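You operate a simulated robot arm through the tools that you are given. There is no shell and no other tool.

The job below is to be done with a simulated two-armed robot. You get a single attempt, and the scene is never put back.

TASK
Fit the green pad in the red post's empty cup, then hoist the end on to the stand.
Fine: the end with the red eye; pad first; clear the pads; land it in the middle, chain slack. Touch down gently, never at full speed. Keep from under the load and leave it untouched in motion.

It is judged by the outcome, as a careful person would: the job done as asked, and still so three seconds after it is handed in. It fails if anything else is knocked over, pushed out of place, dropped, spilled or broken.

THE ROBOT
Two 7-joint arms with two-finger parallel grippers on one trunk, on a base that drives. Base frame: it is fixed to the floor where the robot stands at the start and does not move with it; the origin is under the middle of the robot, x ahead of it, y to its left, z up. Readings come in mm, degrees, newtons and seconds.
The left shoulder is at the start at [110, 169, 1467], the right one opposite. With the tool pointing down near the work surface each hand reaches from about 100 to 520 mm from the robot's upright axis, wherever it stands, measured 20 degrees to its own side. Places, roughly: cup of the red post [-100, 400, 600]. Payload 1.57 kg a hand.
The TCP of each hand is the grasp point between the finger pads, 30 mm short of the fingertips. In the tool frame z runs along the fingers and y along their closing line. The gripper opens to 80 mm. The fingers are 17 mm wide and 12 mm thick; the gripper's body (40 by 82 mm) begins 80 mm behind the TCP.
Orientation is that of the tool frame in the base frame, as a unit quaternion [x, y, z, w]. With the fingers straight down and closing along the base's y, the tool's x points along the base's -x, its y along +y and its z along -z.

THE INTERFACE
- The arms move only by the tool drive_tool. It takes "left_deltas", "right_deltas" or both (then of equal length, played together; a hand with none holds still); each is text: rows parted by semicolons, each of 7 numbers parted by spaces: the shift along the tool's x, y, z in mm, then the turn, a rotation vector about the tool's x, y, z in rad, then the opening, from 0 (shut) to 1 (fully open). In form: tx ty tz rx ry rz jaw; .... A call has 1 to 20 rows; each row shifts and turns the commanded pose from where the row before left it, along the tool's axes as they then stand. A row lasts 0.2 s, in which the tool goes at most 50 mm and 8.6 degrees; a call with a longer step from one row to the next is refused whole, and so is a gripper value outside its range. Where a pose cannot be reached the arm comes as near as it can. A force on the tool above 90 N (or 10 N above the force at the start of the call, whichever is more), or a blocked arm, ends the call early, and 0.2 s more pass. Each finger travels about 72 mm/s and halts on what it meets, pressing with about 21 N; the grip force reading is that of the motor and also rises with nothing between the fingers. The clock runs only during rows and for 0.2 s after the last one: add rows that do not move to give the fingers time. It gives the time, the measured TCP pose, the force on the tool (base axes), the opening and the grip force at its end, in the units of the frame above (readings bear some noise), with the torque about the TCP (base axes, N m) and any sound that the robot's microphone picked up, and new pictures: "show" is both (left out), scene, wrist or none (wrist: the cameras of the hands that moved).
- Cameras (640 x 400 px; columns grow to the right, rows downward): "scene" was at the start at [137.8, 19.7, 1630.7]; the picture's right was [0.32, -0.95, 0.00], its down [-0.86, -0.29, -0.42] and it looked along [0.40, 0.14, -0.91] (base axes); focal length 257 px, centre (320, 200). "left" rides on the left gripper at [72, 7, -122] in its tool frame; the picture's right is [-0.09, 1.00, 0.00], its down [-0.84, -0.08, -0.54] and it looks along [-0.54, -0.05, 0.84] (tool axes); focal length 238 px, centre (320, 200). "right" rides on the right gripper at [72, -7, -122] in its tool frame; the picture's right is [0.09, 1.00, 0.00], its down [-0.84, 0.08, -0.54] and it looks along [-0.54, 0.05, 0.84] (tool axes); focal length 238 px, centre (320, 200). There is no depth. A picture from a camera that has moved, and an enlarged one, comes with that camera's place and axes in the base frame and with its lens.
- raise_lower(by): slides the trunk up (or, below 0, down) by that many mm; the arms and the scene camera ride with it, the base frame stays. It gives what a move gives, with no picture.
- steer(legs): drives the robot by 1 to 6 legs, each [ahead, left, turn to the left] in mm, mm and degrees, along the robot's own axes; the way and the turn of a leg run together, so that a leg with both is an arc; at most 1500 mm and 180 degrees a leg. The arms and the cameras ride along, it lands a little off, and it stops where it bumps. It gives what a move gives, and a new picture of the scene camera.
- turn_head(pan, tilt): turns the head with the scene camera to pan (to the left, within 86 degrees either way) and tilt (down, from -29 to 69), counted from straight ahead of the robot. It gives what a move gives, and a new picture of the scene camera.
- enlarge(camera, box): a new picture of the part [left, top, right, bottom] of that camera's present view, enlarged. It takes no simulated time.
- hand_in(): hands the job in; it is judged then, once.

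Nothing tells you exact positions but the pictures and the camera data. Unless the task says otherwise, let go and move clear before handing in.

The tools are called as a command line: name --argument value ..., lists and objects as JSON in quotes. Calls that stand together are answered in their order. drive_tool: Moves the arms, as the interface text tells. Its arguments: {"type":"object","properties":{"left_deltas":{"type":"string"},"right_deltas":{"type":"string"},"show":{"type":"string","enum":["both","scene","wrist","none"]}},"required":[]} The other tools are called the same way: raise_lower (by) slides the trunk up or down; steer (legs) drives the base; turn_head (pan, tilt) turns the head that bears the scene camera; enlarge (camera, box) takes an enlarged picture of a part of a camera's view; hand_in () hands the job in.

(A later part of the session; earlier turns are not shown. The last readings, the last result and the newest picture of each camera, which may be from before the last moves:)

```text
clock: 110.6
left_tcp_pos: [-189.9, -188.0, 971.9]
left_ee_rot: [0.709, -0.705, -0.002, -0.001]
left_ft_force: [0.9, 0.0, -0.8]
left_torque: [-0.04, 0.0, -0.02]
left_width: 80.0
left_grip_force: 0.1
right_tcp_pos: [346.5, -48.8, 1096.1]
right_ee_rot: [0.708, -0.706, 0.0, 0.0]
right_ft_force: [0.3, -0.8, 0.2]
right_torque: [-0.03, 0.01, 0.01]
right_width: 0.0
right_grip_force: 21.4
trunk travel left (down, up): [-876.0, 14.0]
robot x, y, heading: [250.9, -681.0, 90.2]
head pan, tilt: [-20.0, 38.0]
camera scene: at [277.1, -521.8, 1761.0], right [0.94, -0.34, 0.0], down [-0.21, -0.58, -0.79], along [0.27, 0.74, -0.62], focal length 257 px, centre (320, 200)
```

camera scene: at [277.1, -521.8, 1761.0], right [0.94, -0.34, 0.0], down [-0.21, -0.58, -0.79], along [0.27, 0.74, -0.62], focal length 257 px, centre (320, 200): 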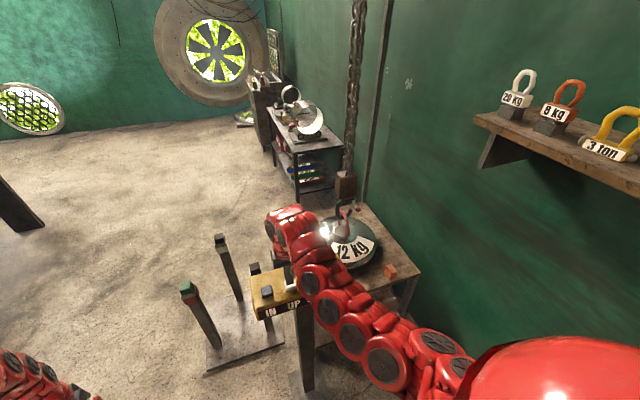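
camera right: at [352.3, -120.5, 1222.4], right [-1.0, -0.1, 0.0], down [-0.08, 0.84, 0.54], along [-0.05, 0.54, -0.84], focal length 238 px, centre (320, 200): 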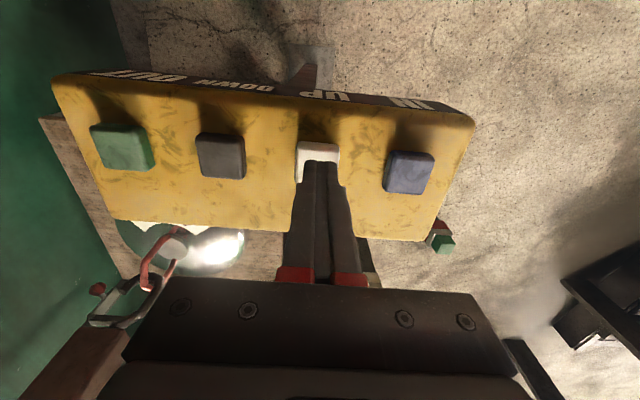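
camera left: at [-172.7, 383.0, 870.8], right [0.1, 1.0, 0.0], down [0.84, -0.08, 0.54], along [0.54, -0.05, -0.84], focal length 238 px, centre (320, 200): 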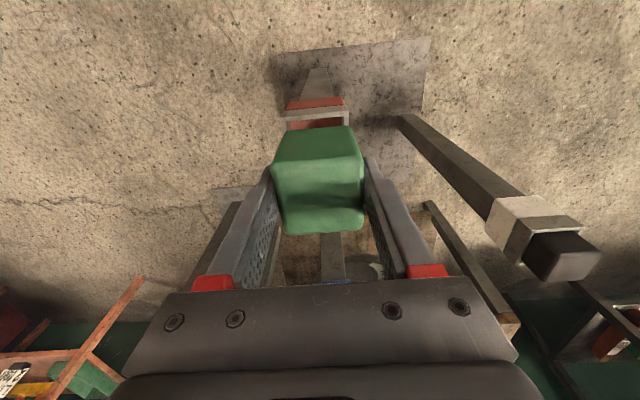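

enlarge --camera "scene" --box '[328, 165, 378, 220]'

enlarge --camera "right" --box '[20, 200, 220, 400]'

```text
7.27 times, centred on (353, 192) of scene
camera zoom: at [277.1, -521.8, 1761.0], right [0.94, -0.34, 0.0], down [-0.21, -0.58, -0.79], along [0.27, 0.74, -0.62], focal length 1866 px, centre (80, 254)
```

zoom: 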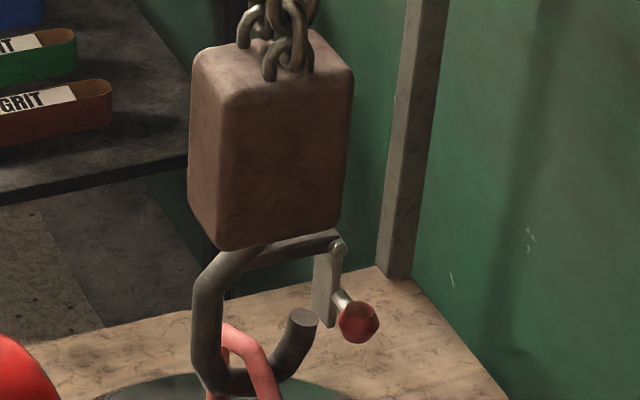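

```text
2.00 times, centred on (120, 300) of right
camera zoom: at [352.4, -120.2, 1217.6], right [-1.0, -0.1, 0.0], down [-0.08, 0.84, 0.54], along [-0.05, 0.54, -0.84], focal length 477 px, centre (720, 0)
```

zoom: 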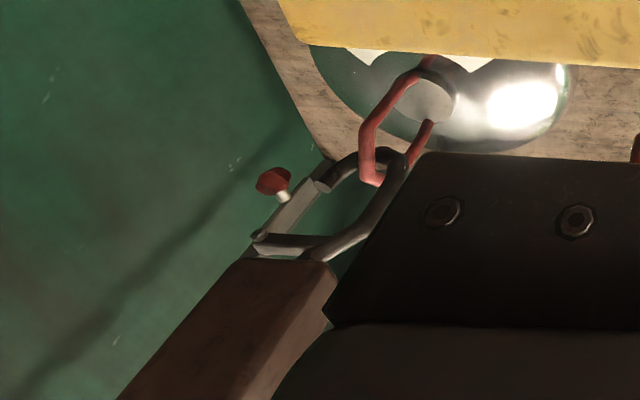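

enlarge --camera "right" --box '[85, 260, 155, 330]'

enlarge --camera "scene" --box '[342, 192, 362, 218]'

```text
5.71 times, centred on (120, 295) of right
camera zoom: at [352.4, -120.2, 1217.6], right [-1.0, -0.1, 0.0], down [-0.08, 0.84, 0.54], along [-0.05, 0.54, -0.84], focal length 1362 px, centre (1463, -343)
```

zoom: 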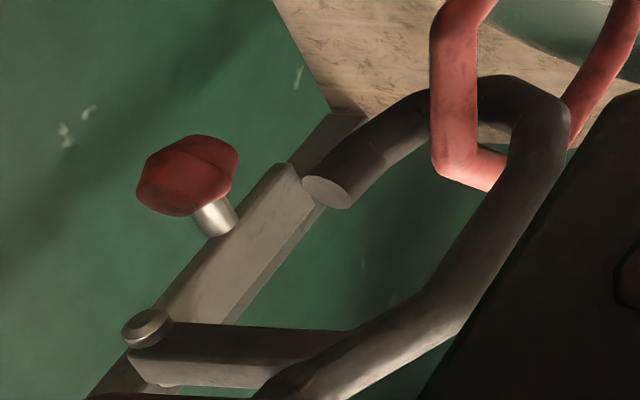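

```text
15.38 times, centred on (352, 205) of scene
camera zoom: at [277.1, -521.8, 1761.0], right [0.94, -0.34, 0.0], down [-0.21, -0.58, -0.79], along [0.27, 0.74, -0.62], focal length 3947 px, centre (-172, 123)
```

zoom: 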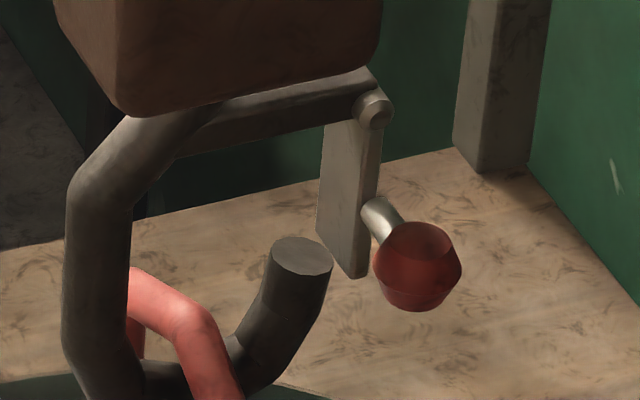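

The latch hangs down to the hook tip and the eye sits in the bowl of the hook, so it's ready to lift. I'll press UP in small steps.

drive_tool --right_deltas "0 0 2 0 0 0 0; 0 0 2 0 0 0 0; 0 0 -4 0 0 0 0" --show "none"

enlarge --camera "scene" --box '[300, 150, 420, 280]'

```text
clock: 111.4
left_tcp_pos: [-190.2, -186.5, 971.7]
left_ee_rot: [0.709, -0.705, -0.001, -0.002]
left_ft_force: [0.3, -0.2, -0.6]
left_torque: [0.0, 0.04, 0.03]
left_width: 79.7
left_grip_force: 0.1
right_tcp_pos: [345.6, -47.2, 1095.7]
right_ee_rot: [0.709, -0.705, 0.001, 0.001]
right_ft_force: [-0.3, 0.3, 0.7]
right_torque: [0.03, 0.02, 0.01]
right_width: 0.0
right_grip_force: 21.2
trunk travel left (down, up): [-876.0, 14.0]
robot x, y, heading: [250.1, -687.2, 90.3]
head pan, tilt: [-20.0, 38.0]
```

```text
3.08 times, centred on (360, 215) of scene
camera zoom: at [277.0, -521.9, 1761.0], right [0.94, -0.34, 0.0], down [-0.21, -0.58, -0.79], along [0.27, 0.74, -0.62], focal length 790 px, centre (197, 154)
```

zoom: 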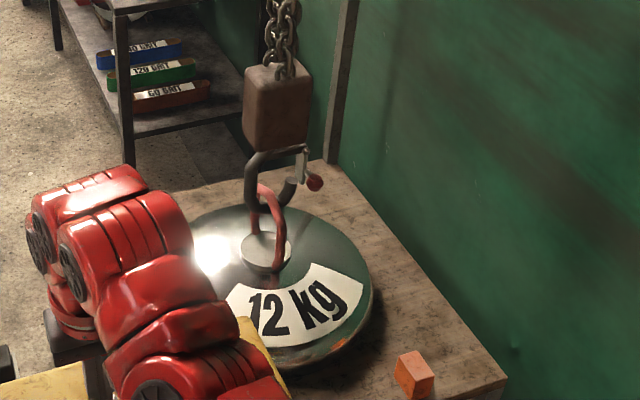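

drive_tool --right_deltas "0 0 4 0 0 0 0; 0 0 2 0 0 0 0" --show "none"

enlarge --camera "right" --box '[240, 90, 420, 200]'

```text
clock: 112.0
left_tcp_pos: [-189.1, -187.7, 971.6]
left_ee_rot: [0.709, -0.705, -0.001, -0.002]
left_ft_force: [-0.1, -0.1, 0.7]
left_torque: [0.02, -0.01, -0.03]
left_width: 80.0
left_grip_force: 0.1
right_tcp_pos: [344.7, -48.0, 1089.8]
right_ee_rot: [0.709, -0.705, 0.0, -0.001]
right_ft_force: [0.6, 0.3, 0.2]
right_torque: [0.04, 0.01, -0.02]
right_width: 0.0
right_grip_force: 20.8
trunk travel left (down, up): [-876.0, 14.0]
robot x, y, heading: [251.1, -682.8, 90.4]
head pan, tilt: [-20.0, 38.0]
```

```text
3.56 times, centred on (330, 145) of right
camera zoom: at [351.4, -120.1, 1211.5], right [-1.0, -0.1, 0.0], down [-0.08, 0.84, 0.54], along [-0.05, 0.54, -0.84], focal length 848 px, centre (284, 396)
```

zoom: 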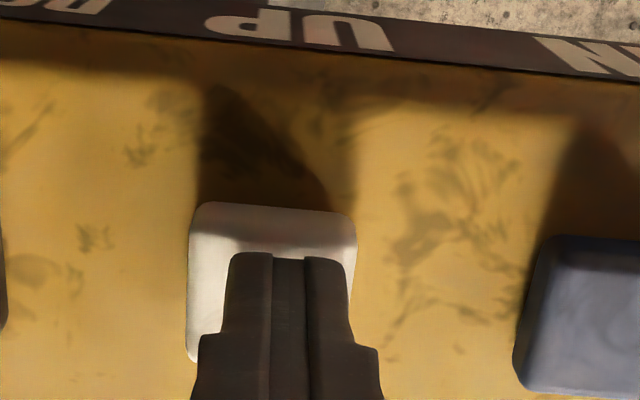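

drive_tool --right_deltas "0 0 4 0 0 0 0; 0 0 2 0 0 0 0" --show "none"

drive_tool --right_deltas "0 0 4 0 0 0 0; 0 0 2 0 0 0 0" --show "none"

enlarge --camera "right" --box '[240, 90, 420, 200]'

```text
clock: 112.6
left_tcp_pos: [-190.1, -186.8, 971.9]
left_ee_rot: [0.709, -0.705, -0.001, 0.0]
left_ft_force: [-0.5, -0.7, 0.3]
left_torque: [-0.01, 0.01, 0.03]
left_width: 80.0
left_grip_force: 0.0
right_tcp_pos: [346.7, -47.7, 1083.6]
right_ee_rot: [0.709, -0.706, 0.0, 0.0]
right_ft_force: [0.9, 0.5, 0.7]
right_torque: [0.02, 0.01, 0.05]
right_width: 0.0
right_grip_force: 21.0
trunk travel left (down, up): [-876.0, 14.0]
robot x, y, heading: [248.7, -686.0, 90.4]
head pan, tilt: [-20.0, 38.0]
```

```text
clock: 113.2
left_tcp_pos: [-189.5, -186.8, 971.6]
left_ee_rot: [0.709, -0.705, -0.001, -0.001]
left_ft_force: [-1.0, -0.2, 0.5]
left_torque: [-0.01, 0.0, 0.0]
left_width: 79.8
left_grip_force: 0.0
right_tcp_pos: [346.5, -48.5, 1079.3]
right_ee_rot: [0.708, -0.706, 0.0, 0.0]
right_ft_force: [1.6, 1.8, 6.1]
right_torque: [0.05, -0.04, -0.03]
right_width: 0.0
right_grip_force: 20.9
trunk travel left (down, up): [-876.0, 14.0]
robot x, y, heading: [249.5, -681.8, 90.4]
head pan, tilt: [-20.0, 38.0]
```

```text
3.56 times, centred on (330, 145) of right
camera zoom: at [351.8, -120.0, 1200.0], right [-1.0, -0.1, 0.0], down [-0.08, 0.84, 0.54], along [-0.05, 0.54, -0.84], focal length 848 px, centre (284, 396)
```

zoom: 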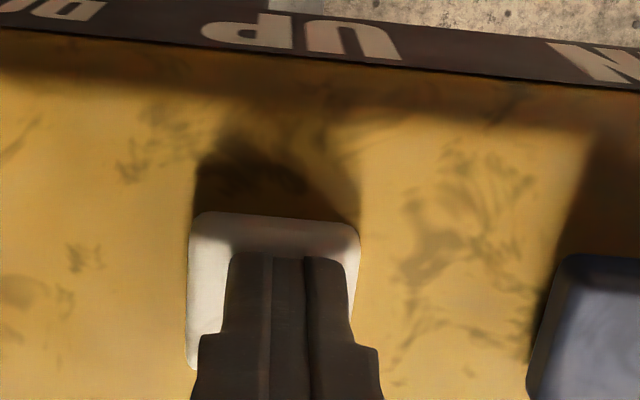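

Contact: 6 N on the button at TCP z≈1079. I'll check whether the hook moved.

enlarge --camera "scene" --box '[300, 150, 420, 280]'

drive_tool --right_deltas "0 0 0 0 0 0 0" --show "none"

enlarge --camera "scene" --box '[300, 150, 420, 280]'

```text
3.08 times, centred on (360, 215) of scene
camera zoom: at [277.3, -522.7, 1761.2], right [0.94, -0.34, 0.0], down [-0.21, -0.58, -0.79], along [0.27, 0.74, -0.62], focal length 790 px, centre (197, 154)
```

zoom: 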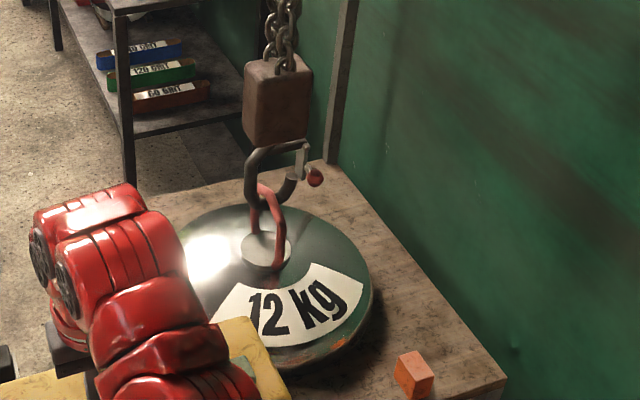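

```text
clock: 113.6
left_tcp_pos: [-189.5, -188.0, 971.5]
left_ee_rot: [0.71, -0.705, -0.001, -0.001]
left_ft_force: [0.3, -0.2, -0.2]
left_torque: [-0.01, 0.02, 0.01]
left_width: 79.9
left_grip_force: 0.0
right_tcp_pos: [346.1, -48.3, 1077.9]
right_ee_rot: [0.709, -0.705, -0.001, 0.0]
right_ft_force: [1.5, 1.5, 8.7]
right_torque: [0.04, -0.02, -0.02]
right_width: 0.1
right_grip_force: 20.8
trunk travel left (down, up): [-876.0, 14.0]
robot x, y, heading: [248.5, -681.9, 90.2]
head pan, tilt: [-20.0, 38.0]
```

```text
3.08 times, centred on (360, 215) of scene
camera zoom: at [277.2, -522.6, 1761.1], right [0.94, -0.34, 0.0], down [-0.21, -0.58, -0.79], along [0.27, 0.74, -0.62], focal length 790 px, centre (197, 154)
```

zoom: 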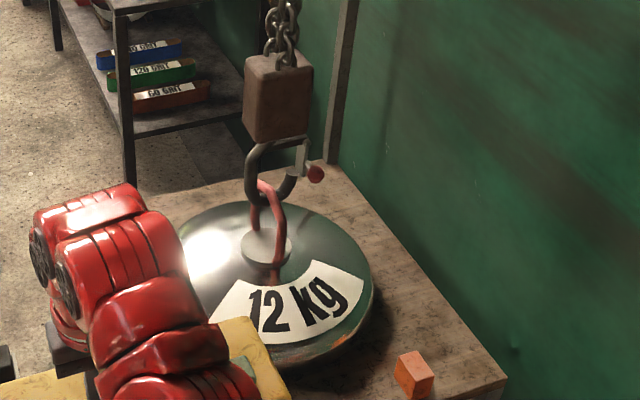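

A light press makes the block rise slowly. I'll hold the same light press and watch the dome come off the platform.

drive_tool --right_deltas "0 0 0 0 0 0 0; 0 0 0 0 0 0 0; 0 0 0 0 0 0 0" --show "none"

enlarge --camera "scene" --box '[280, 100, 440, 280]'

```text
clock: 114.4
left_tcp_pos: [-190.9, -186.4, 972.3]
left_ee_rot: [0.709, -0.705, -0.002, -0.001]
left_ft_force: [0.2, 0.4, 0.1]
left_torque: [0.01, 0.01, 0.0]
left_width: 80.0
left_grip_force: 0.0
right_tcp_pos: [345.9, -48.0, 1078.2]
right_ee_rot: [0.709, -0.705, -0.001, 0.0]
right_ft_force: [1.3, 3.3, 9.1]
right_torque: [0.05, 0.04, -0.02]
right_width: 0.0
right_grip_force: 21.5
trunk travel left (down, up): [-876.0, 14.0]
robot x, y, heading: [253.5, -681.1, 90.2]
head pan, tilt: [-20.0, 38.0]
```

```text
2.22 times, centred on (360, 190) of scene
camera zoom: at [277.1, -522.5, 1761.1], right [0.94, -0.34, 0.0], down [-0.21, -0.58, -0.79], along [0.27, 0.74, -0.62], focal length 570 px, centre (231, 222)
```

zoom: 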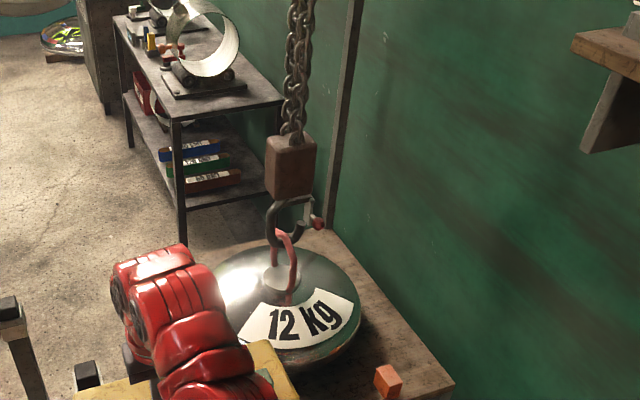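

drive_tool --right_deltas "0 0 0 0 0 0 0; 0 0 0 0 0 0 0; 0 0 0 0 0 0 0; 0 0 0 0 0 0 0; 0 0 0 0 0 0 0; 0 0 0 0 0 0 0; 0 0 0 0 0 0 0; 0 0 0 0 0 0 0; 0 0 0 0 0 0 0; 0 0 0 0 0 0 0" --show "scene"

enlarge --camera "scene" --box '[280, 100, 440, 280]'

```text
clock: 116.6
left_tcp_pos: [-189.8, -188.0, 972.4]
left_ee_rot: [0.709, -0.706, -0.002, -0.001]
left_ft_force: [0.2, -0.8, 0.2]
left_torque: [0.02, 0.0, 0.0]
left_width: 79.8
left_grip_force: 0.0
right_tcp_pos: [346.6, -47.7, 1078.4]
right_ee_rot: [0.709, -0.705, 0.0, -0.001]
right_ft_force: [0.0, 3.4, 11.1]
right_torque: [0.08, -0.01, -0.06]
right_width: 0.0
right_grip_force: 20.6
trunk travel left (down, up): [-876.0, 14.0]
robot x, y, heading: [249.2, -681.1, 90.2]
head pan, tilt: [-20.0, 38.0]
camera scene: at [277.0, -522.6, 1761.1], right [0.94, -0.34, 0.0], down [-0.21, -0.58, -0.79], along [0.27, 0.74, -0.62], focal length 257 px, centre (320, 200)
```

scene: 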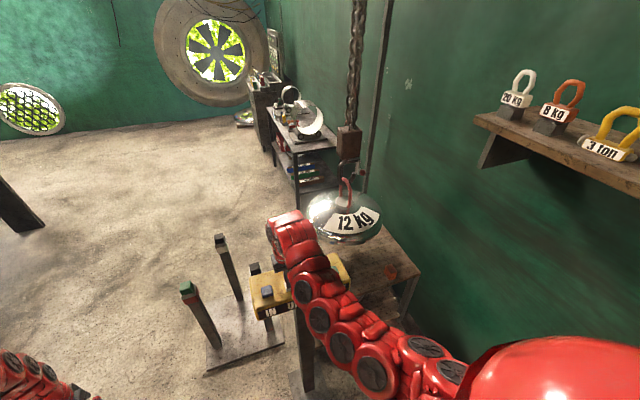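

```text
2.22 times, centred on (360, 190) of scene
camera zoom: at [277.0, -522.6, 1761.1], right [0.94, -0.34, 0.0], down [-0.21, -0.58, -0.79], along [0.27, 0.74, -0.62], focal length 570 px, centre (231, 222)
```

zoom: 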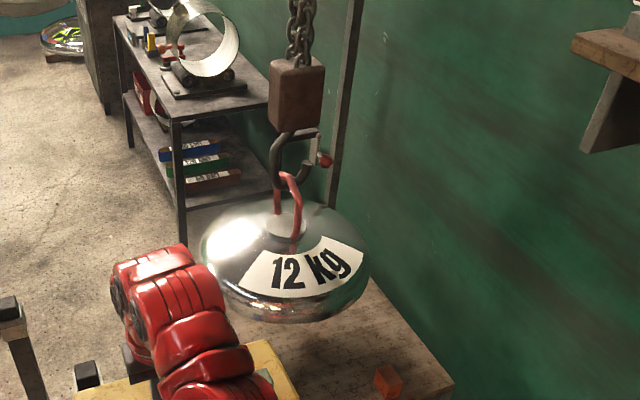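

The dome is off the platform and hanging level, with the block about 235 mm up. I'll release the button and check that it holds.

drive_tool --right_deltas "0 0 -6 0 0 0 0; 0 0 -6 0 0 0 0; 0 0 0 0 0 0 0; 0 0 0 0 0 0 0" --show "scene"

enlarge --camera "scene" --box '[280, 100, 440, 280]'

enlarge --camera "right" --box '[0, 100, 420, 400]'

```text
clock: 117.6
left_tcp_pos: [-190.2, -187.0, 972.5]
left_ee_rot: [0.709, -0.705, -0.001, -0.001]
left_ft_force: [-0.4, -0.1, 0.4]
left_torque: [0.03, -0.01, 0.01]
left_width: 80.2
left_grip_force: 0.0
right_tcp_pos: [346.2, -48.6, 1090.4]
right_ee_rot: [0.709, -0.705, -0.001, 0.0]
right_ft_force: [0.5, -0.2, 0.4]
right_torque: [-0.02, 0.04, -0.01]
right_width: 0.0
right_grip_force: 20.8
trunk travel left (down, up): [-876.0, 14.0]
robot x, y, heading: [248.3, -684.8, 90.3]
head pan, tilt: [-20.0, 38.0]
camera scene: at [277.0, -522.0, 1761.0], right [0.94, -0.34, 0.0], down [-0.21, -0.58, -0.79], along [0.27, 0.74, -0.62], focal length 257 px, centre (320, 200)
```

scene: 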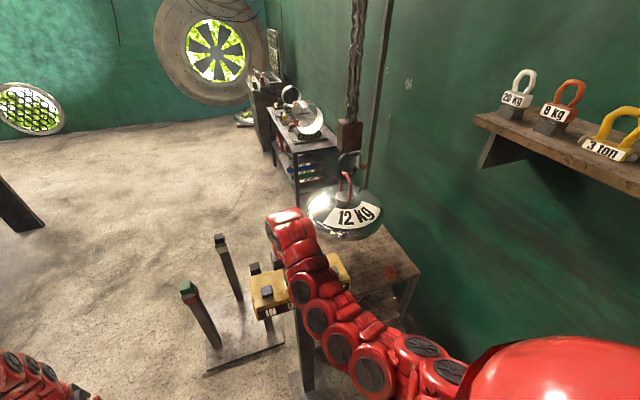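

```text
2.22 times, centred on (360, 190) of scene
camera zoom: at [277.0, -522.0, 1761.0], right [0.94, -0.34, 0.0], down [-0.21, -0.58, -0.79], along [0.27, 0.74, -0.62], focal length 570 px, centre (231, 222)
```

zoom: 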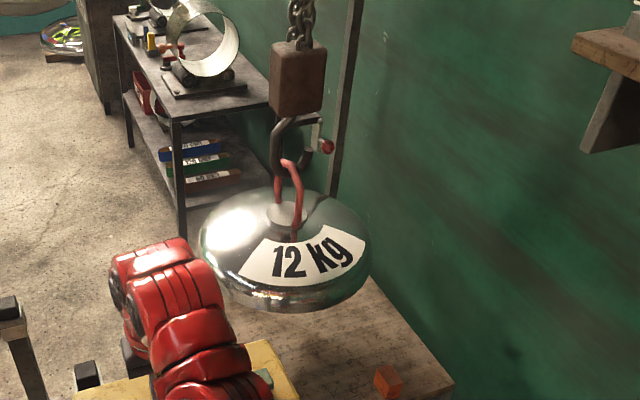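

```text
1.33 times, centred on (210, 250) of right
camera zoom: at [351.4, -120.1, 1211.1], right [-1.0, -0.1, 0.0], down [-0.08, 0.84, 0.54], along [-0.05, 0.54, -0.84], focal length 318 px, centre (467, 133)
```

zoom: 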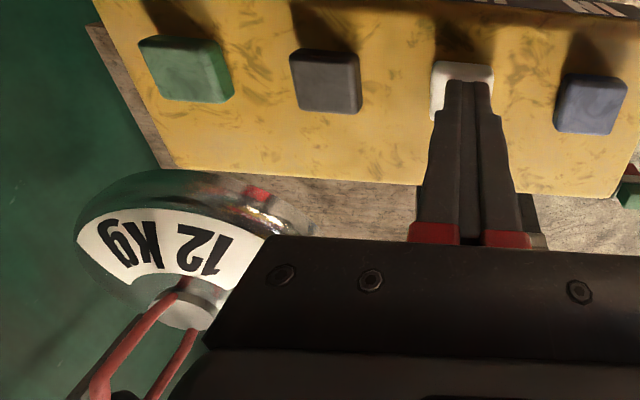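

It holds after a short coast. The dome's underside is now about z≈795, well above the pad tops at ≈680. Next I'll lift the finger and move over to the blue IN button to find out which way it travels.

drive_tool --right_deltas "0 0 -12 0 0 0 0; 0 0 -12 0 0 0 0" --show "none"

steer --legs '[[0, 74, 0]]'

drive_tool --right_deltas "0 0 12 0 0 0 0; 0 0 12 0 0 0 0; 0 0 0 0 0 0 0" --show "wrist"

```text
clock: 118.2
left_tcp_pos: [-190.3, -187.3, 971.6]
left_ee_rot: [0.709, -0.705, -0.001, -0.001]
left_ft_force: [0.3, 0.5, -0.8]
left_torque: [0.01, -0.04, 0.0]
left_width: 80.2
left_grip_force: 0.0
right_tcp_pos: [345.2, -48.9, 1114.0]
right_ee_rot: [0.708, -0.706, 0.0, 0.001]
right_ft_force: [0.8, 0.3, -0.2]
right_torque: [-0.04, 0.0, -0.02]
right_width: 0.0
right_grip_force: 21.0
trunk travel left (down, up): [-876.0, 14.0]
robot x, y, heading: [248.2, -683.5, 90.4]
head pan, tilt: [-20.0, 38.0]
```

```text
clock: 119.3
left_tcp_pos: [-260.6, -187.7, 973.5]
left_ee_rot: [0.708, -0.706, -0.002, 0.0]
left_ft_force: [0.3, -0.1, -0.9]
left_torque: [0.01, 0.01, 0.0]
left_width: 79.8
left_grip_force: 0.1
right_tcp_pos: [275.7, -48.3, 1113.9]
right_ee_rot: [0.708, -0.706, 0.0, 0.0]
right_ft_force: [-0.5, 0.6, -0.5]
right_torque: [-0.02, -0.01, -0.02]
right_width: 0.0
right_grip_force: 21.1
trunk travel left (down, up): [-876.0, 14.0]
robot x, y, heading: [177.0, -681.8, 90.4]
head pan, tilt: [-20.0, 38.0]
camera scene: at [208.7, -522.2, 1760.9], right [0.94, -0.34, 0.0], down [-0.21, -0.58, -0.79], along [0.27, 0.74, -0.62], focal length 257 px, centre (320, 200)
```

scene: 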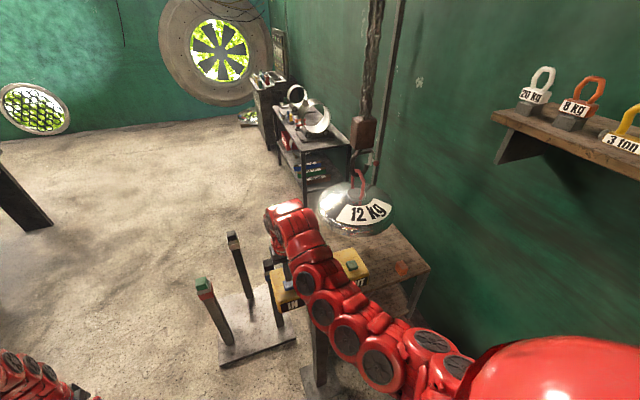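

```text
clock: 120.1
left_tcp_pos: [-264.3, -187.8, 970.5]
left_ee_rot: [0.708, -0.706, -0.001, -0.002]
left_ft_force: [-0.4, 0.4, -0.2]
left_torque: [-0.01, -0.01, 0.03]
left_width: 80.2
left_grip_force: 0.1
right_tcp_pos: [272.7, -49.1, 1090.2]
right_ee_rot: [0.709, -0.705, 0.0, 0.0]
right_ft_force: [0.2, 0.5, 0.8]
right_torque: [-0.01, 0.03, 0.04]
right_width: 0.2
right_grip_force: 21.0
trunk travel left (down, up): [-876.0, 14.0]
robot x, y, heading: [175.9, -683.5, 90.4]
head pan, tilt: [-20.0, 38.0]
camera right: at [278.0, -120.6, 1211.5], right [-1.0, -0.1, 0.0], down [-0.08, 0.84, 0.54], along [-0.05, 0.54, -0.84], focal length 238 px, centre (320, 200)
```

right: 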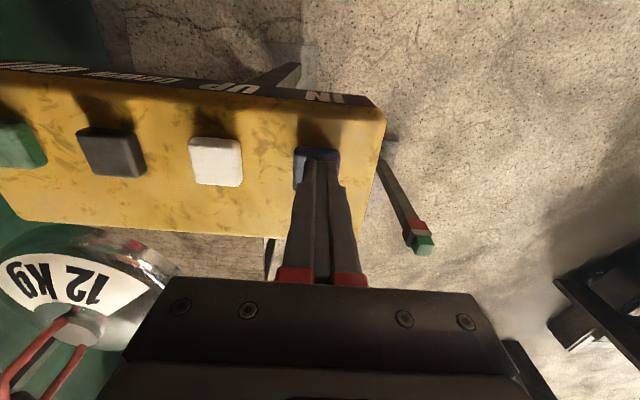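

drive_tool --right_deltas "0 0 6 0 0 0 0; 0 0 5.5 0 0 0 0; 0 0 0 0 0 0 0; 0 0 0 0 0 0 0; 0 0 -12 0 0 0 0; 0 0 0 0 0 0 0" --show "scene"

enlarge --camera "scene" --box '[280, 100, 440, 280]'

```text
clock: 121.5
left_tcp_pos: [-263.0, -187.7, 972.2]
left_ee_rot: [0.708, -0.706, -0.001, -0.001]
left_ft_force: [0.2, 0.2, -0.2]
left_torque: [0.02, 0.03, 0.01]
left_width: 80.2
left_grip_force: 0.0
right_tcp_pos: [273.7, -49.0, 1090.1]
right_ee_rot: [0.708, -0.706, 0.0, 0.0]
right_ft_force: [0.9, -0.2, 0.1]
right_torque: [0.01, 0.0, -0.01]
right_width: 0.0
right_grip_force: 20.7
trunk travel left (down, up): [-876.0, 14.0]
robot x, y, heading: [176.6, -684.9, 90.0]
head pan, tilt: [-20.0, 38.0]
camera scene: at [204.4, -522.2, 1760.9], right [0.94, -0.34, 0.0], down [-0.21, -0.58, -0.79], along [0.27, 0.74, -0.62], focal length 257 px, centre (320, 200)
```

scene: 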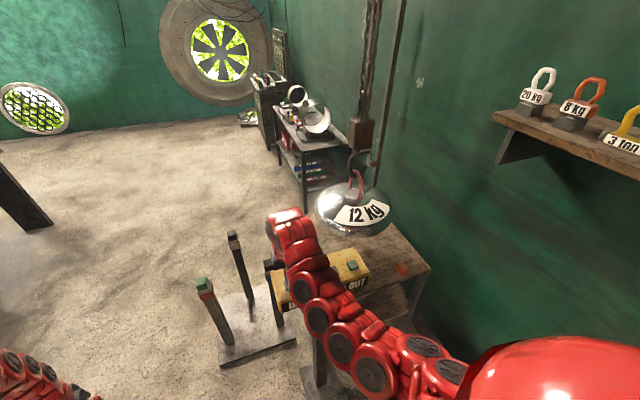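

```text
2.22 times, centred on (360, 190) of scene
camera zoom: at [204.4, -522.2, 1760.9], right [0.94, -0.34, 0.0], down [-0.21, -0.58, -0.79], along [0.27, 0.74, -0.62], focal length 570 px, centre (231, 222)
```

zoom: 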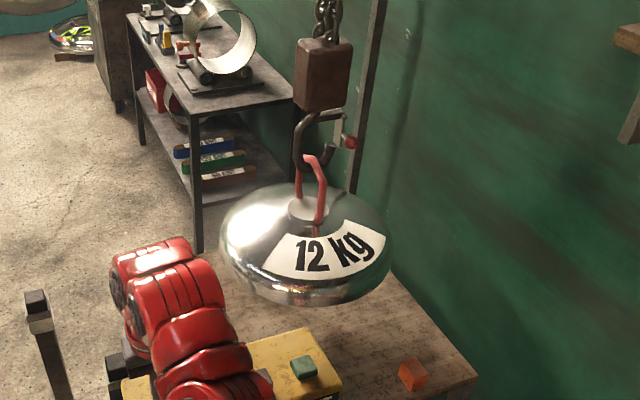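

IN moved the load about 17 mm toward the stand (-x), which is what I want. I'll turn the head to see the stand and measure the target before travelling.

turn_head --pan 5 --tilt 38

enlarge --camera "scene" --box '[200, 190, 440, 340]'

```text
clock: 122.4
left_tcp_pos: [-262.4, -186.7, 972.6]
left_ee_rot: [0.709, -0.706, -0.001, -0.002]
left_ft_force: [0.3, -0.3, -0.2]
left_torque: [-0.02, 0.03, -0.02]
left_width: 79.8
left_grip_force: 0.2
right_tcp_pos: [273.5, -49.1, 1088.7]
right_ee_rot: [0.708, -0.706, 0.0, 0.0]
right_ft_force: [-0.1, 0.2, -0.3]
right_torque: [0.0, 0.0, 0.02]
right_width: 0.2
right_grip_force: 21.4
trunk travel left (down, up): [-876.0, 14.0]
robot x, y, heading: [171.6, -685.1, 90.2]
head pan, tilt: [5.0, 38.0]
camera scene: at [167.4, -517.4, 1761.0], right [1.0, 0.09, 0.0], down [0.06, -0.61, -0.79], along [-0.07, 0.78, -0.62], focal length 257 px, centre (320, 200)
```

scene: 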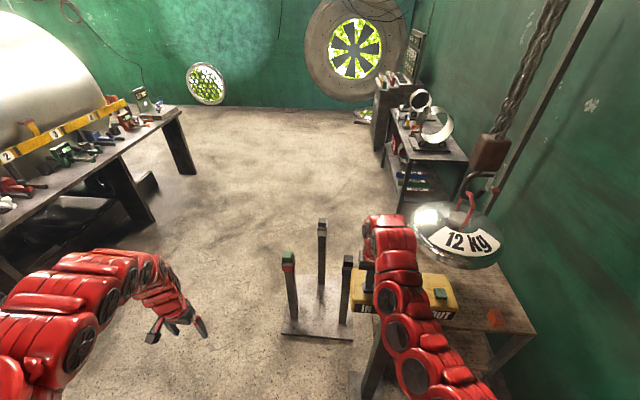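

```text
2.67 times, centred on (320, 265) of scene
camera zoom: at [167.4, -517.4, 1761.0], right [1.0, 0.09, 0.0], down [0.06, -0.61, -0.79], along [-0.07, 0.78, -0.62], focal length 684 px, centre (320, 27)
```

zoom: 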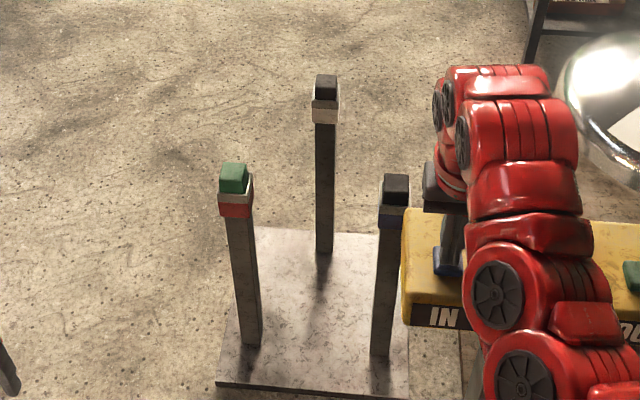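

The stand's pads are at [-87, 365], [241, 369] and [78, 647], so the middle is about [77, 460]. I'll press IN gently for about 1.5 s and measure the travel.

drive_tool --right_deltas "0 0 6 0 0 0 0; 0 0 5.5 0 0 0 0; 0 0 0 0 0 0 0; 0 0 0 0 0 0 0; 0 0 0 0 0 0 0; 0 0 0 0 0 0 0; 0 0 0 0 0 0 0; 0 0 0 0 0 0 0" --show "scene"

```text
clock: 124.2
left_tcp_pos: [-261.9, -186.8, 971.8]
left_ee_rot: [0.709, -0.705, -0.002, -0.001]
left_ft_force: [-0.8, 1.6, 0.2]
left_torque: [0.0, 0.0, -0.01]
left_width: 79.8
left_grip_force: 0.1
right_tcp_pos: [275.5, -49.1, 1078.4]
right_ee_rot: [0.708, -0.706, 0.001, 0.0]
right_ft_force: [1.6, -0.4, 4.3]
right_torque: [-0.01, -0.04, 0.0]
right_width: 0.0
right_grip_force: 20.3
trunk travel left (down, up): [-876.0, 14.0]
robot x, y, heading: [175.8, -685.1, 90.6]
head pan, tilt: [5.0, 38.0]
camera scene: at [167.5, -518.1, 1761.0], right [1.0, 0.09, 0.0], down [0.06, -0.61, -0.79], along [-0.07, 0.78, -0.62], focal length 257 px, centre (320, 200)
```

scene: 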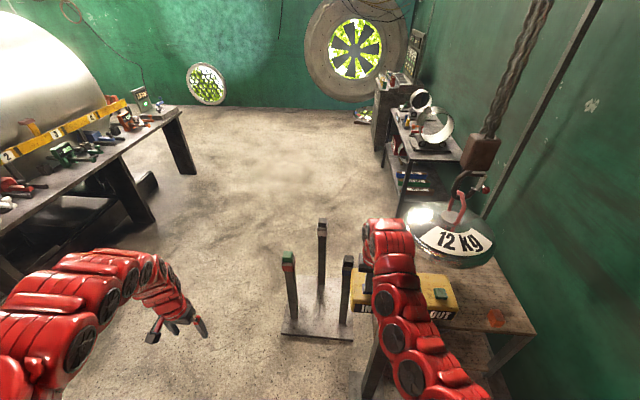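

It's travelling steadily at roughly 30 mm/s without swinging. I'll keep holding IN.

drive_tool --right_deltas "0 0 0 0 0 0 0; 0 0 0 0 0 0 0; 0 0 0 0 0 0 0; 0 0 0 0 0 0 0; 0 0 0 0 0 0 0; 0 0 0 0 0 0 0; 0 0 0 0 0 0 0; 0 0 0 0 0 0 0; 0 0 0 0 0 0 0; 0 0 0 0 0 0 0; 0 0 0 0 0 0 0; 0 0 0 0 0 0 0; 0 0 0 0 0 0 0; 0 0 0 0 0 0 0; 0 0 0 0 0 0 0" --show "scene"

```text
clock: 127.4
left_tcp_pos: [-262.3, -187.2, 972.6]
left_ee_rot: [0.708, -0.706, -0.002, -0.001]
left_ft_force: [0.0, -1.0, -0.3]
left_torque: [-0.02, -0.02, -0.02]
left_width: 80.2
left_grip_force: 0.0
right_tcp_pos: [273.2, -49.2, 1079.5]
right_ee_rot: [0.709, -0.706, 0.001, -0.001]
right_ft_force: [1.2, 0.1, 3.5]
right_torque: [0.02, -0.03, 0.01]
right_width: 0.0
right_grip_force: 21.3
trunk travel left (down, up): [-876.0, 14.0]
robot x, y, heading: [172.6, -683.6, 90.1]
head pan, tilt: [5.0, 38.0]
camera scene: at [167.4, -518.1, 1761.0], right [1.0, 0.09, 0.0], down [0.06, -0.61, -0.79], along [-0.07, 0.78, -0.62], focal length 257 px, centre (320, 200)
```

scene: 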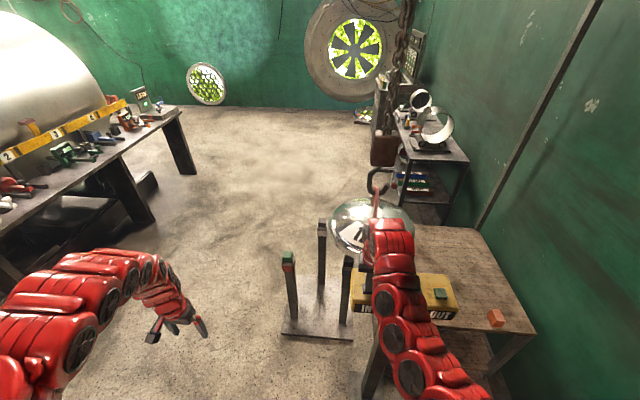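

It sped up while held and is now at about x≈340, with about 265 mm to go. I'll release so it slows well short of the target.

drive_tool --right_deltas "0 0 -11 0 0 0 0; 0 0 0 0 0 0 0; 0 0 0 0 0 0 0; 0 0 0 0 0 0 0" --show "scene"

```text
clock: 128.4
left_tcp_pos: [-262.3, -188.1, 972.3]
left_ee_rot: [0.709, -0.705, -0.002, -0.001]
left_ft_force: [-0.3, -0.1, -0.4]
left_torque: [0.03, 0.02, -0.02]
left_width: 79.9
left_grip_force: 0.2
right_tcp_pos: [274.9, -49.1, 1089.3]
right_ee_rot: [0.708, -0.706, 0.0, 0.0]
right_ft_force: [-0.6, 0.5, 0.1]
right_torque: [-0.01, 0.0, 0.01]
right_width: 0.0
right_grip_force: 21.0
trunk travel left (down, up): [-876.0, 14.0]
robot x, y, heading: [172.3, -678.9, 90.4]
head pan, tilt: [5.0, 38.0]
camera scene: at [167.2, -517.4, 1760.9], right [1.0, 0.09, 0.0], down [0.06, -0.61, -0.79], along [-0.07, 0.78, -0.62], focal length 257 px, centre (320, 200)
```

scene: 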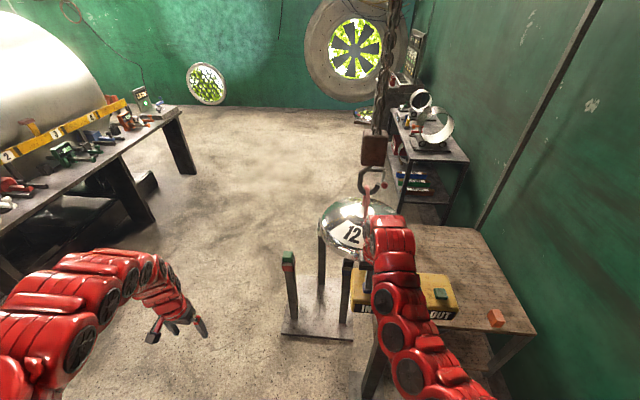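

The load is swinging a little after stopping, so I'll wait without touching it and watch it settle.

drive_tool --right_deltas "0 0 0 0 0 0 0; 0 0 0 0 0 0 0; 0 0 0 0 0 0 0; 0 0 0 0 0 0 0" --show "scene"

drive_tool --right_deltas "0 0 0 0 0 0 0; 0 0 0 0 0 0 0; 0 0 0 0 0 0 0; 0 0 0 0 0 0 0" --show "scene"

drive_tool --right_deltas "0 0 0 0 0 0 0; 0 0 0 0 0 0 0; 0 0 0 0 0 0 0; 0 0 0 0 0 0 0" --show "scene"

```text
clock: 129.4
left_tcp_pos: [-262.4, -187.5, 971.9]
left_ee_rot: [0.709, -0.706, -0.001, -0.002]
left_ft_force: [0.9, 1.0, 0.5]
left_torque: [-0.02, -0.01, 0.01]
left_width: 80.0
left_grip_force: 0.0
right_tcp_pos: [273.8, -49.0, 1089.6]
right_ee_rot: [0.708, -0.706, -0.001, 0.0]
right_ft_force: [0.2, -0.2, -0.1]
right_torque: [-0.01, 0.02, 0.03]
right_width: 0.0
right_grip_force: 21.0
trunk travel left (down, up): [-876.0, 14.0]
robot x, y, heading: [179.6, -687.4, 90.4]
head pan, tilt: [5.0, 38.0]
camera scene: at [167.3, -517.4, 1761.0], right [1.0, 0.09, 0.0], down [0.06, -0.61, -0.79], along [-0.07, 0.78, -0.62], focal length 257 px, centre (320, 200)
```

scene: 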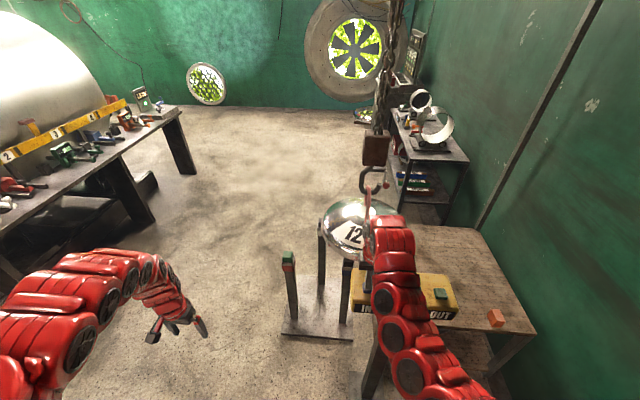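

```text
clock: 130.4
left_tcp_pos: [-261.7, -187.7, 971.9]
left_ee_rot: [0.708, -0.706, -0.002, -0.001]
left_ft_force: [-0.7, -0.3, 0.2]
left_torque: [-0.04, 0.02, -0.01]
left_width: 80.2
left_grip_force: 0.1
right_tcp_pos: [273.9, -49.7, 1089.1]
right_ee_rot: [0.709, -0.706, -0.001, 0.0]
right_ft_force: [0.2, -0.4, 0.6]
right_torque: [0.0, 0.05, 0.03]
right_width: 0.1
right_grip_force: 21.1
trunk travel left (down, up): [-876.0, 14.0]
robot x, y, heading: [174.3, -682.2, 90.3]
head pan, tilt: [5.0, 38.0]
camera scene: at [167.3, -517.4, 1761.0], right [1.0, 0.09, 0.0], down [0.06, -0.61, -0.79], along [-0.07, 0.78, -0.62], focal length 257 px, centre (320, 200)
```

scene: 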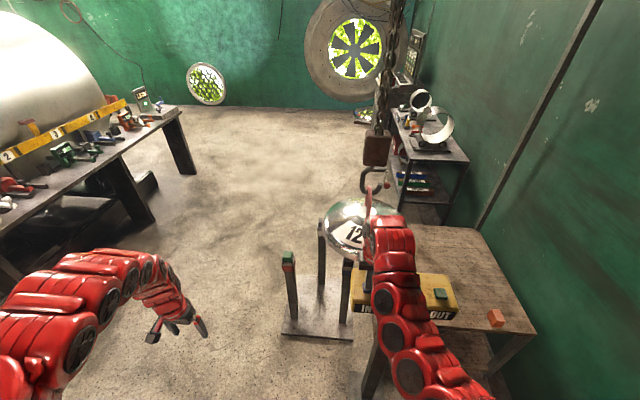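

```text
clock: 131.4
left_tcp_pos: [-261.1, -187.4, 971.6]
left_ee_rot: [0.709, -0.705, 0.0, -0.001]
left_ft_force: [0.3, 0.1, 0.0]
left_torque: [-0.01, 0.01, 0.0]
left_width: 79.9
left_grip_force: 0.1
right_tcp_pos: [274.9, -48.5, 1089.0]
right_ee_rot: [0.709, -0.705, -0.001, -0.001]
right_ft_force: [0.7, 0.6, -0.1]
right_torque: [0.0, 0.02, -0.01]
right_width: 0.2
right_grip_force: 21.0
trunk travel left (down, up): [-876.0, 14.0]
robot x, y, heading: [176.9, -684.3, 90.3]
head pan, tilt: [5.0, 38.0]
camera scene: at [167.3, -517.4, 1761.0], right [1.0, 0.09, 0.0], down [0.06, -0.61, -0.79], along [-0.07, 0.78, -0.62], focal length 257 px, centre (320, 200)
```

scene: 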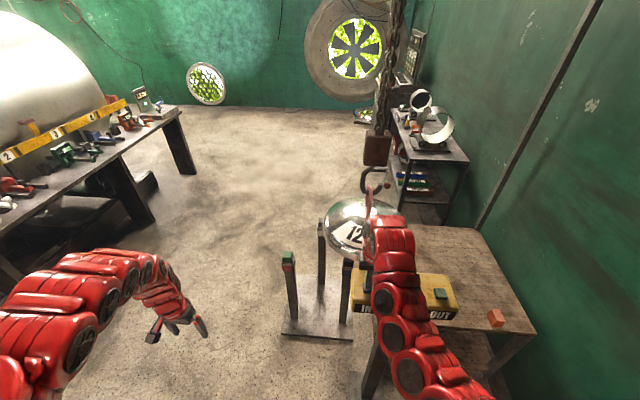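

It has settled at about x≈317. Longer holds shift to full speed, so from here I'll use short taps that stay in the slow stage.

drive_tool --right_deltas "0 0 6 0 0 0 0; 0 0 5.5 0 0 0 0; 0 0 0 0 0 0 0; 0 0 0 0 0 0 0; 0 0 0 0 0 0 0; 0 0 0 0 0 0 0; 0 0 -11.5 0 0 0 0; 0 0 0 0 0 0 0; 0 0 6 0 0 0 0; 0 0 5.5 0 0 0 0; 0 0 0 0 0 0 0; 0 0 0 0 0 0 0; 0 0 0 0 0 0 0; 0 0 0 0 0 0 0; 0 0 -11.5 0 0 0 0; 0 0 0 0 0 0 0; 0 0 0 0 0 0 0; 0 0 0 0 0 0 0" --show "scene"

```text
clock: 135.2
left_tcp_pos: [-262.6, -187.0, 972.0]
left_ee_rot: [0.708, -0.706, -0.001, -0.001]
left_ft_force: [-0.2, 0.5, 0.7]
left_torque: [-0.01, 0.0, 0.07]
left_width: 80.1
left_grip_force: 0.1
right_tcp_pos: [273.6, -48.4, 1089.4]
right_ee_rot: [0.708, -0.706, 0.0, 0.0]
right_ft_force: [-1.3, -0.1, -0.9]
right_torque: [0.01, 0.0, -0.02]
right_width: 0.2
right_grip_force: 20.9
trunk travel left (down, up): [-876.0, 14.0]
robot x, y, heading: [173.6, -684.4, 90.2]
head pan, tilt: [5.0, 38.0]
camera scene: at [167.4, -517.4, 1760.9], right [1.0, 0.09, 0.0], down [0.06, -0.61, -0.79], along [-0.07, 0.78, -0.62], focal length 257 px, centre (320, 200)
```

scene: 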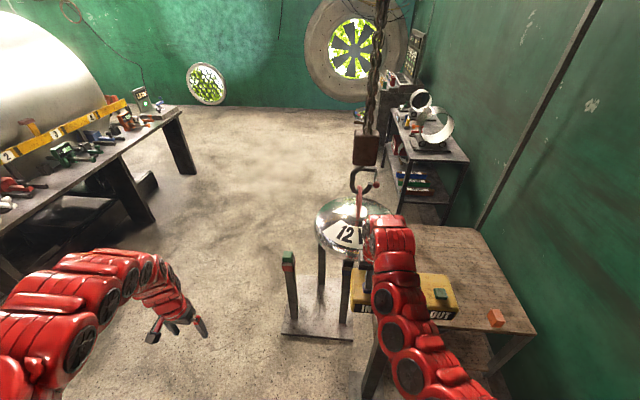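

drive_tool --right_deltas "0 0 6 0 0 0 0; 0 0 5.5 0 0 0 0; 0 0 0 0 0 0 0; 0 0 0 0 0 0 0; 0 0 0 0 0 0 0; 0 0 0 0 0 0 0; 0 0 0 0 0 0 0; 0 0 0 0 0 0 0; 0 0 -11.5 0 0 0 0; 0 0 6 0 0 0 0; 0 0 5.5 0 0 0 0; 0 0 0 0 0 0 0; 0 0 0 0 0 0 0; 0 0 0 0 0 0 0; 0 0 0 0 0 0 0; 0 0 0 0 0 0 0; 0 0 0 0 0 0 0; 0 0 -11.5 0 0 0 0; 0 0 0 0 0 0 0; 0 0 0 0 0 0 0" --show "scene"

```text
clock: 139.4
left_tcp_pos: [-262.5, -187.3, 972.5]
left_ee_rot: [0.709, -0.705, -0.001, -0.001]
left_ft_force: [-0.2, 0.3, 0.1]
left_torque: [-0.02, -0.01, -0.03]
left_width: 80.0
left_grip_force: 0.1
right_tcp_pos: [274.1, -48.8, 1090.0]
right_ee_rot: [0.708, -0.706, 0.0, 0.0]
right_ft_force: [0.7, 0.1, 0.5]
right_torque: [-0.01, 0.02, 0.02]
right_width: 0.1
right_grip_force: 21.2
trunk travel left (down, up): [-876.0, 14.0]
robot x, y, heading: [176.3, -684.1, 90.3]
head pan, tilt: [5.0, 38.0]
camera scene: at [167.3, -517.2, 1760.9], right [1.0, 0.09, 0.0], down [0.06, -0.61, -0.79], along [-0.07, 0.78, -0.62], focal length 257 px, centre (320, 200)
```

scene: 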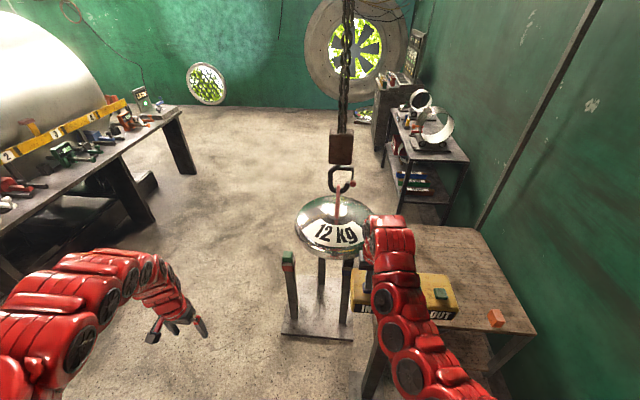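

drive_tool --right_deltas "0 0 6 0 0 0 0; 0 0 5.5 0 0 0 0; 0 0 0 0 0 0 0; 0 0 0 0 0 0 0; 0 0 0 0 0 0 0; 0 0 0 0 0 0 0; 0 0 0 0 0 0 0; 0 0 -11.5 0 0 0 0; 0 0 0 0 0 0 0; 0 0 0 0 0 0 0; 0 0 0 0 0 0 0; 0 0 0 0 0 0 0; 0 0 0 0 0 0 0; 0 0 0 0 0 0 0; 0 0 0 0 0 0 0; 0 0 0 0 0 0 0; 0 0 0 0 0 0 0; 0 0 0 0 0 0 0" --show "scene"

enlarge --camera "scene" --box '[240, 100, 440, 340]'

```text
clock: 143.2
left_tcp_pos: [-261.6, -187.5, 972.0]
left_ee_rot: [0.709, -0.705, -0.002, -0.001]
left_ft_force: [-0.5, -0.9, -0.9]
left_torque: [0.02, 0.01, 0.0]
left_width: 80.0
left_grip_force: 0.0
right_tcp_pos: [273.3, -47.2, 1089.4]
right_ee_rot: [0.709, -0.706, -0.001, 0.001]
right_ft_force: [0.6, 0.1, -0.3]
right_torque: [-0.04, 0.03, 0.0]
right_width: 0.1
right_grip_force: 20.6
trunk travel left (down, up): [-876.0, 14.0]
robot x, y, heading: [176.1, -684.9, 90.3]
head pan, tilt: [5.0, 38.0]
camera scene: at [167.3, -517.4, 1761.0], right [1.0, 0.09, 0.0], down [0.06, -0.61, -0.79], along [-0.07, 0.78, -0.62], focal length 257 px, centre (320, 200)
```

scene: 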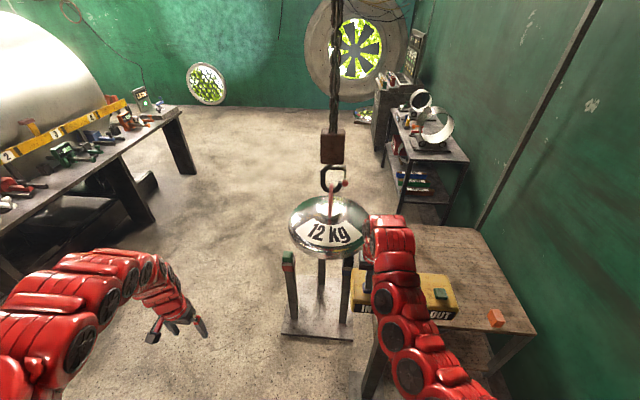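

```text
1.67 times, centred on (340, 220) of scene
camera zoom: at [167.3, -517.4, 1761.0], right [1.0, 0.09, 0.0], down [0.06, -0.61, -0.79], along [-0.07, 0.78, -0.62], focal length 428 px, centre (287, 167)
```

zoom: 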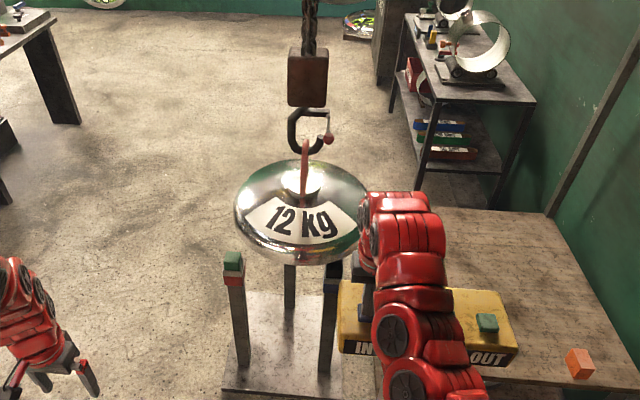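

The load is now at about x≈128 and the target is ≈77. I'll tap once more and then settle.

drive_tool --right_deltas "0 0 6 0 0 0 0; 0 0 5.5 0 0 0 0; 0 0 0 0 0 0 0; 0 0 0 0 0 0 0; 0 0 0 0 0 0 0; 0 0 0 0 0 0 0; 0 0 0 0 0 0 0; 0 0 -11.5 0 0 0 0; 0 0 0 0 0 0 0; 0 0 0 0 0 0 0; 0 0 0 0 0 0 0; 0 0 0 0 0 0 0; 0 0 0 0 0 0 0; 0 0 0 0 0 0 0; 0 0 0 0 0 0 0; 0 0 0 0 0 0 0; 0 0 0 0 0 0 0; 0 0 0 0 0 0 0; 0 0 0 0 0 0 0; 0 0 0 0 0 0 0" --show "none"

enlarge --camera "scene" --box '[260, 130, 380, 270]'

```text
clock: 147.4
left_tcp_pos: [-262.6, -187.3, 970.9]
left_ee_rot: [0.709, -0.705, -0.001, -0.001]
left_ft_force: [0.5, 0.4, -0.2]
left_torque: [0.02, 0.0, 0.01]
left_width: 79.7
left_grip_force: 0.1
right_tcp_pos: [272.9, -48.6, 1089.4]
right_ee_rot: [0.708, -0.706, 0.0, 0.0]
right_ft_force: [-0.4, 0.4, -0.5]
right_torque: [0.0, 0.0, 0.0]
right_width: 0.0
right_grip_force: 21.2
trunk travel left (down, up): [-876.0, 14.0]
robot x, y, heading: [179.3, -686.6, 90.5]
head pan, tilt: [5.0, 38.0]
```

```text
2.86 times, centred on (320, 200) of scene
camera zoom: at [167.3, -517.4, 1761.0], right [1.0, 0.09, 0.0], down [0.06, -0.61, -0.79], along [-0.07, 0.78, -0.62], focal length 733 px, centre (320, 200)
```

zoom: 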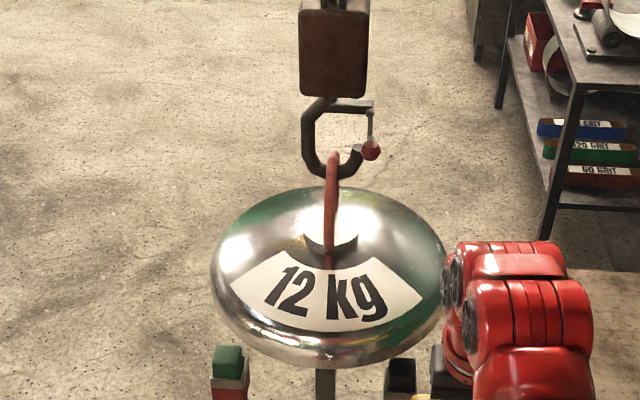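

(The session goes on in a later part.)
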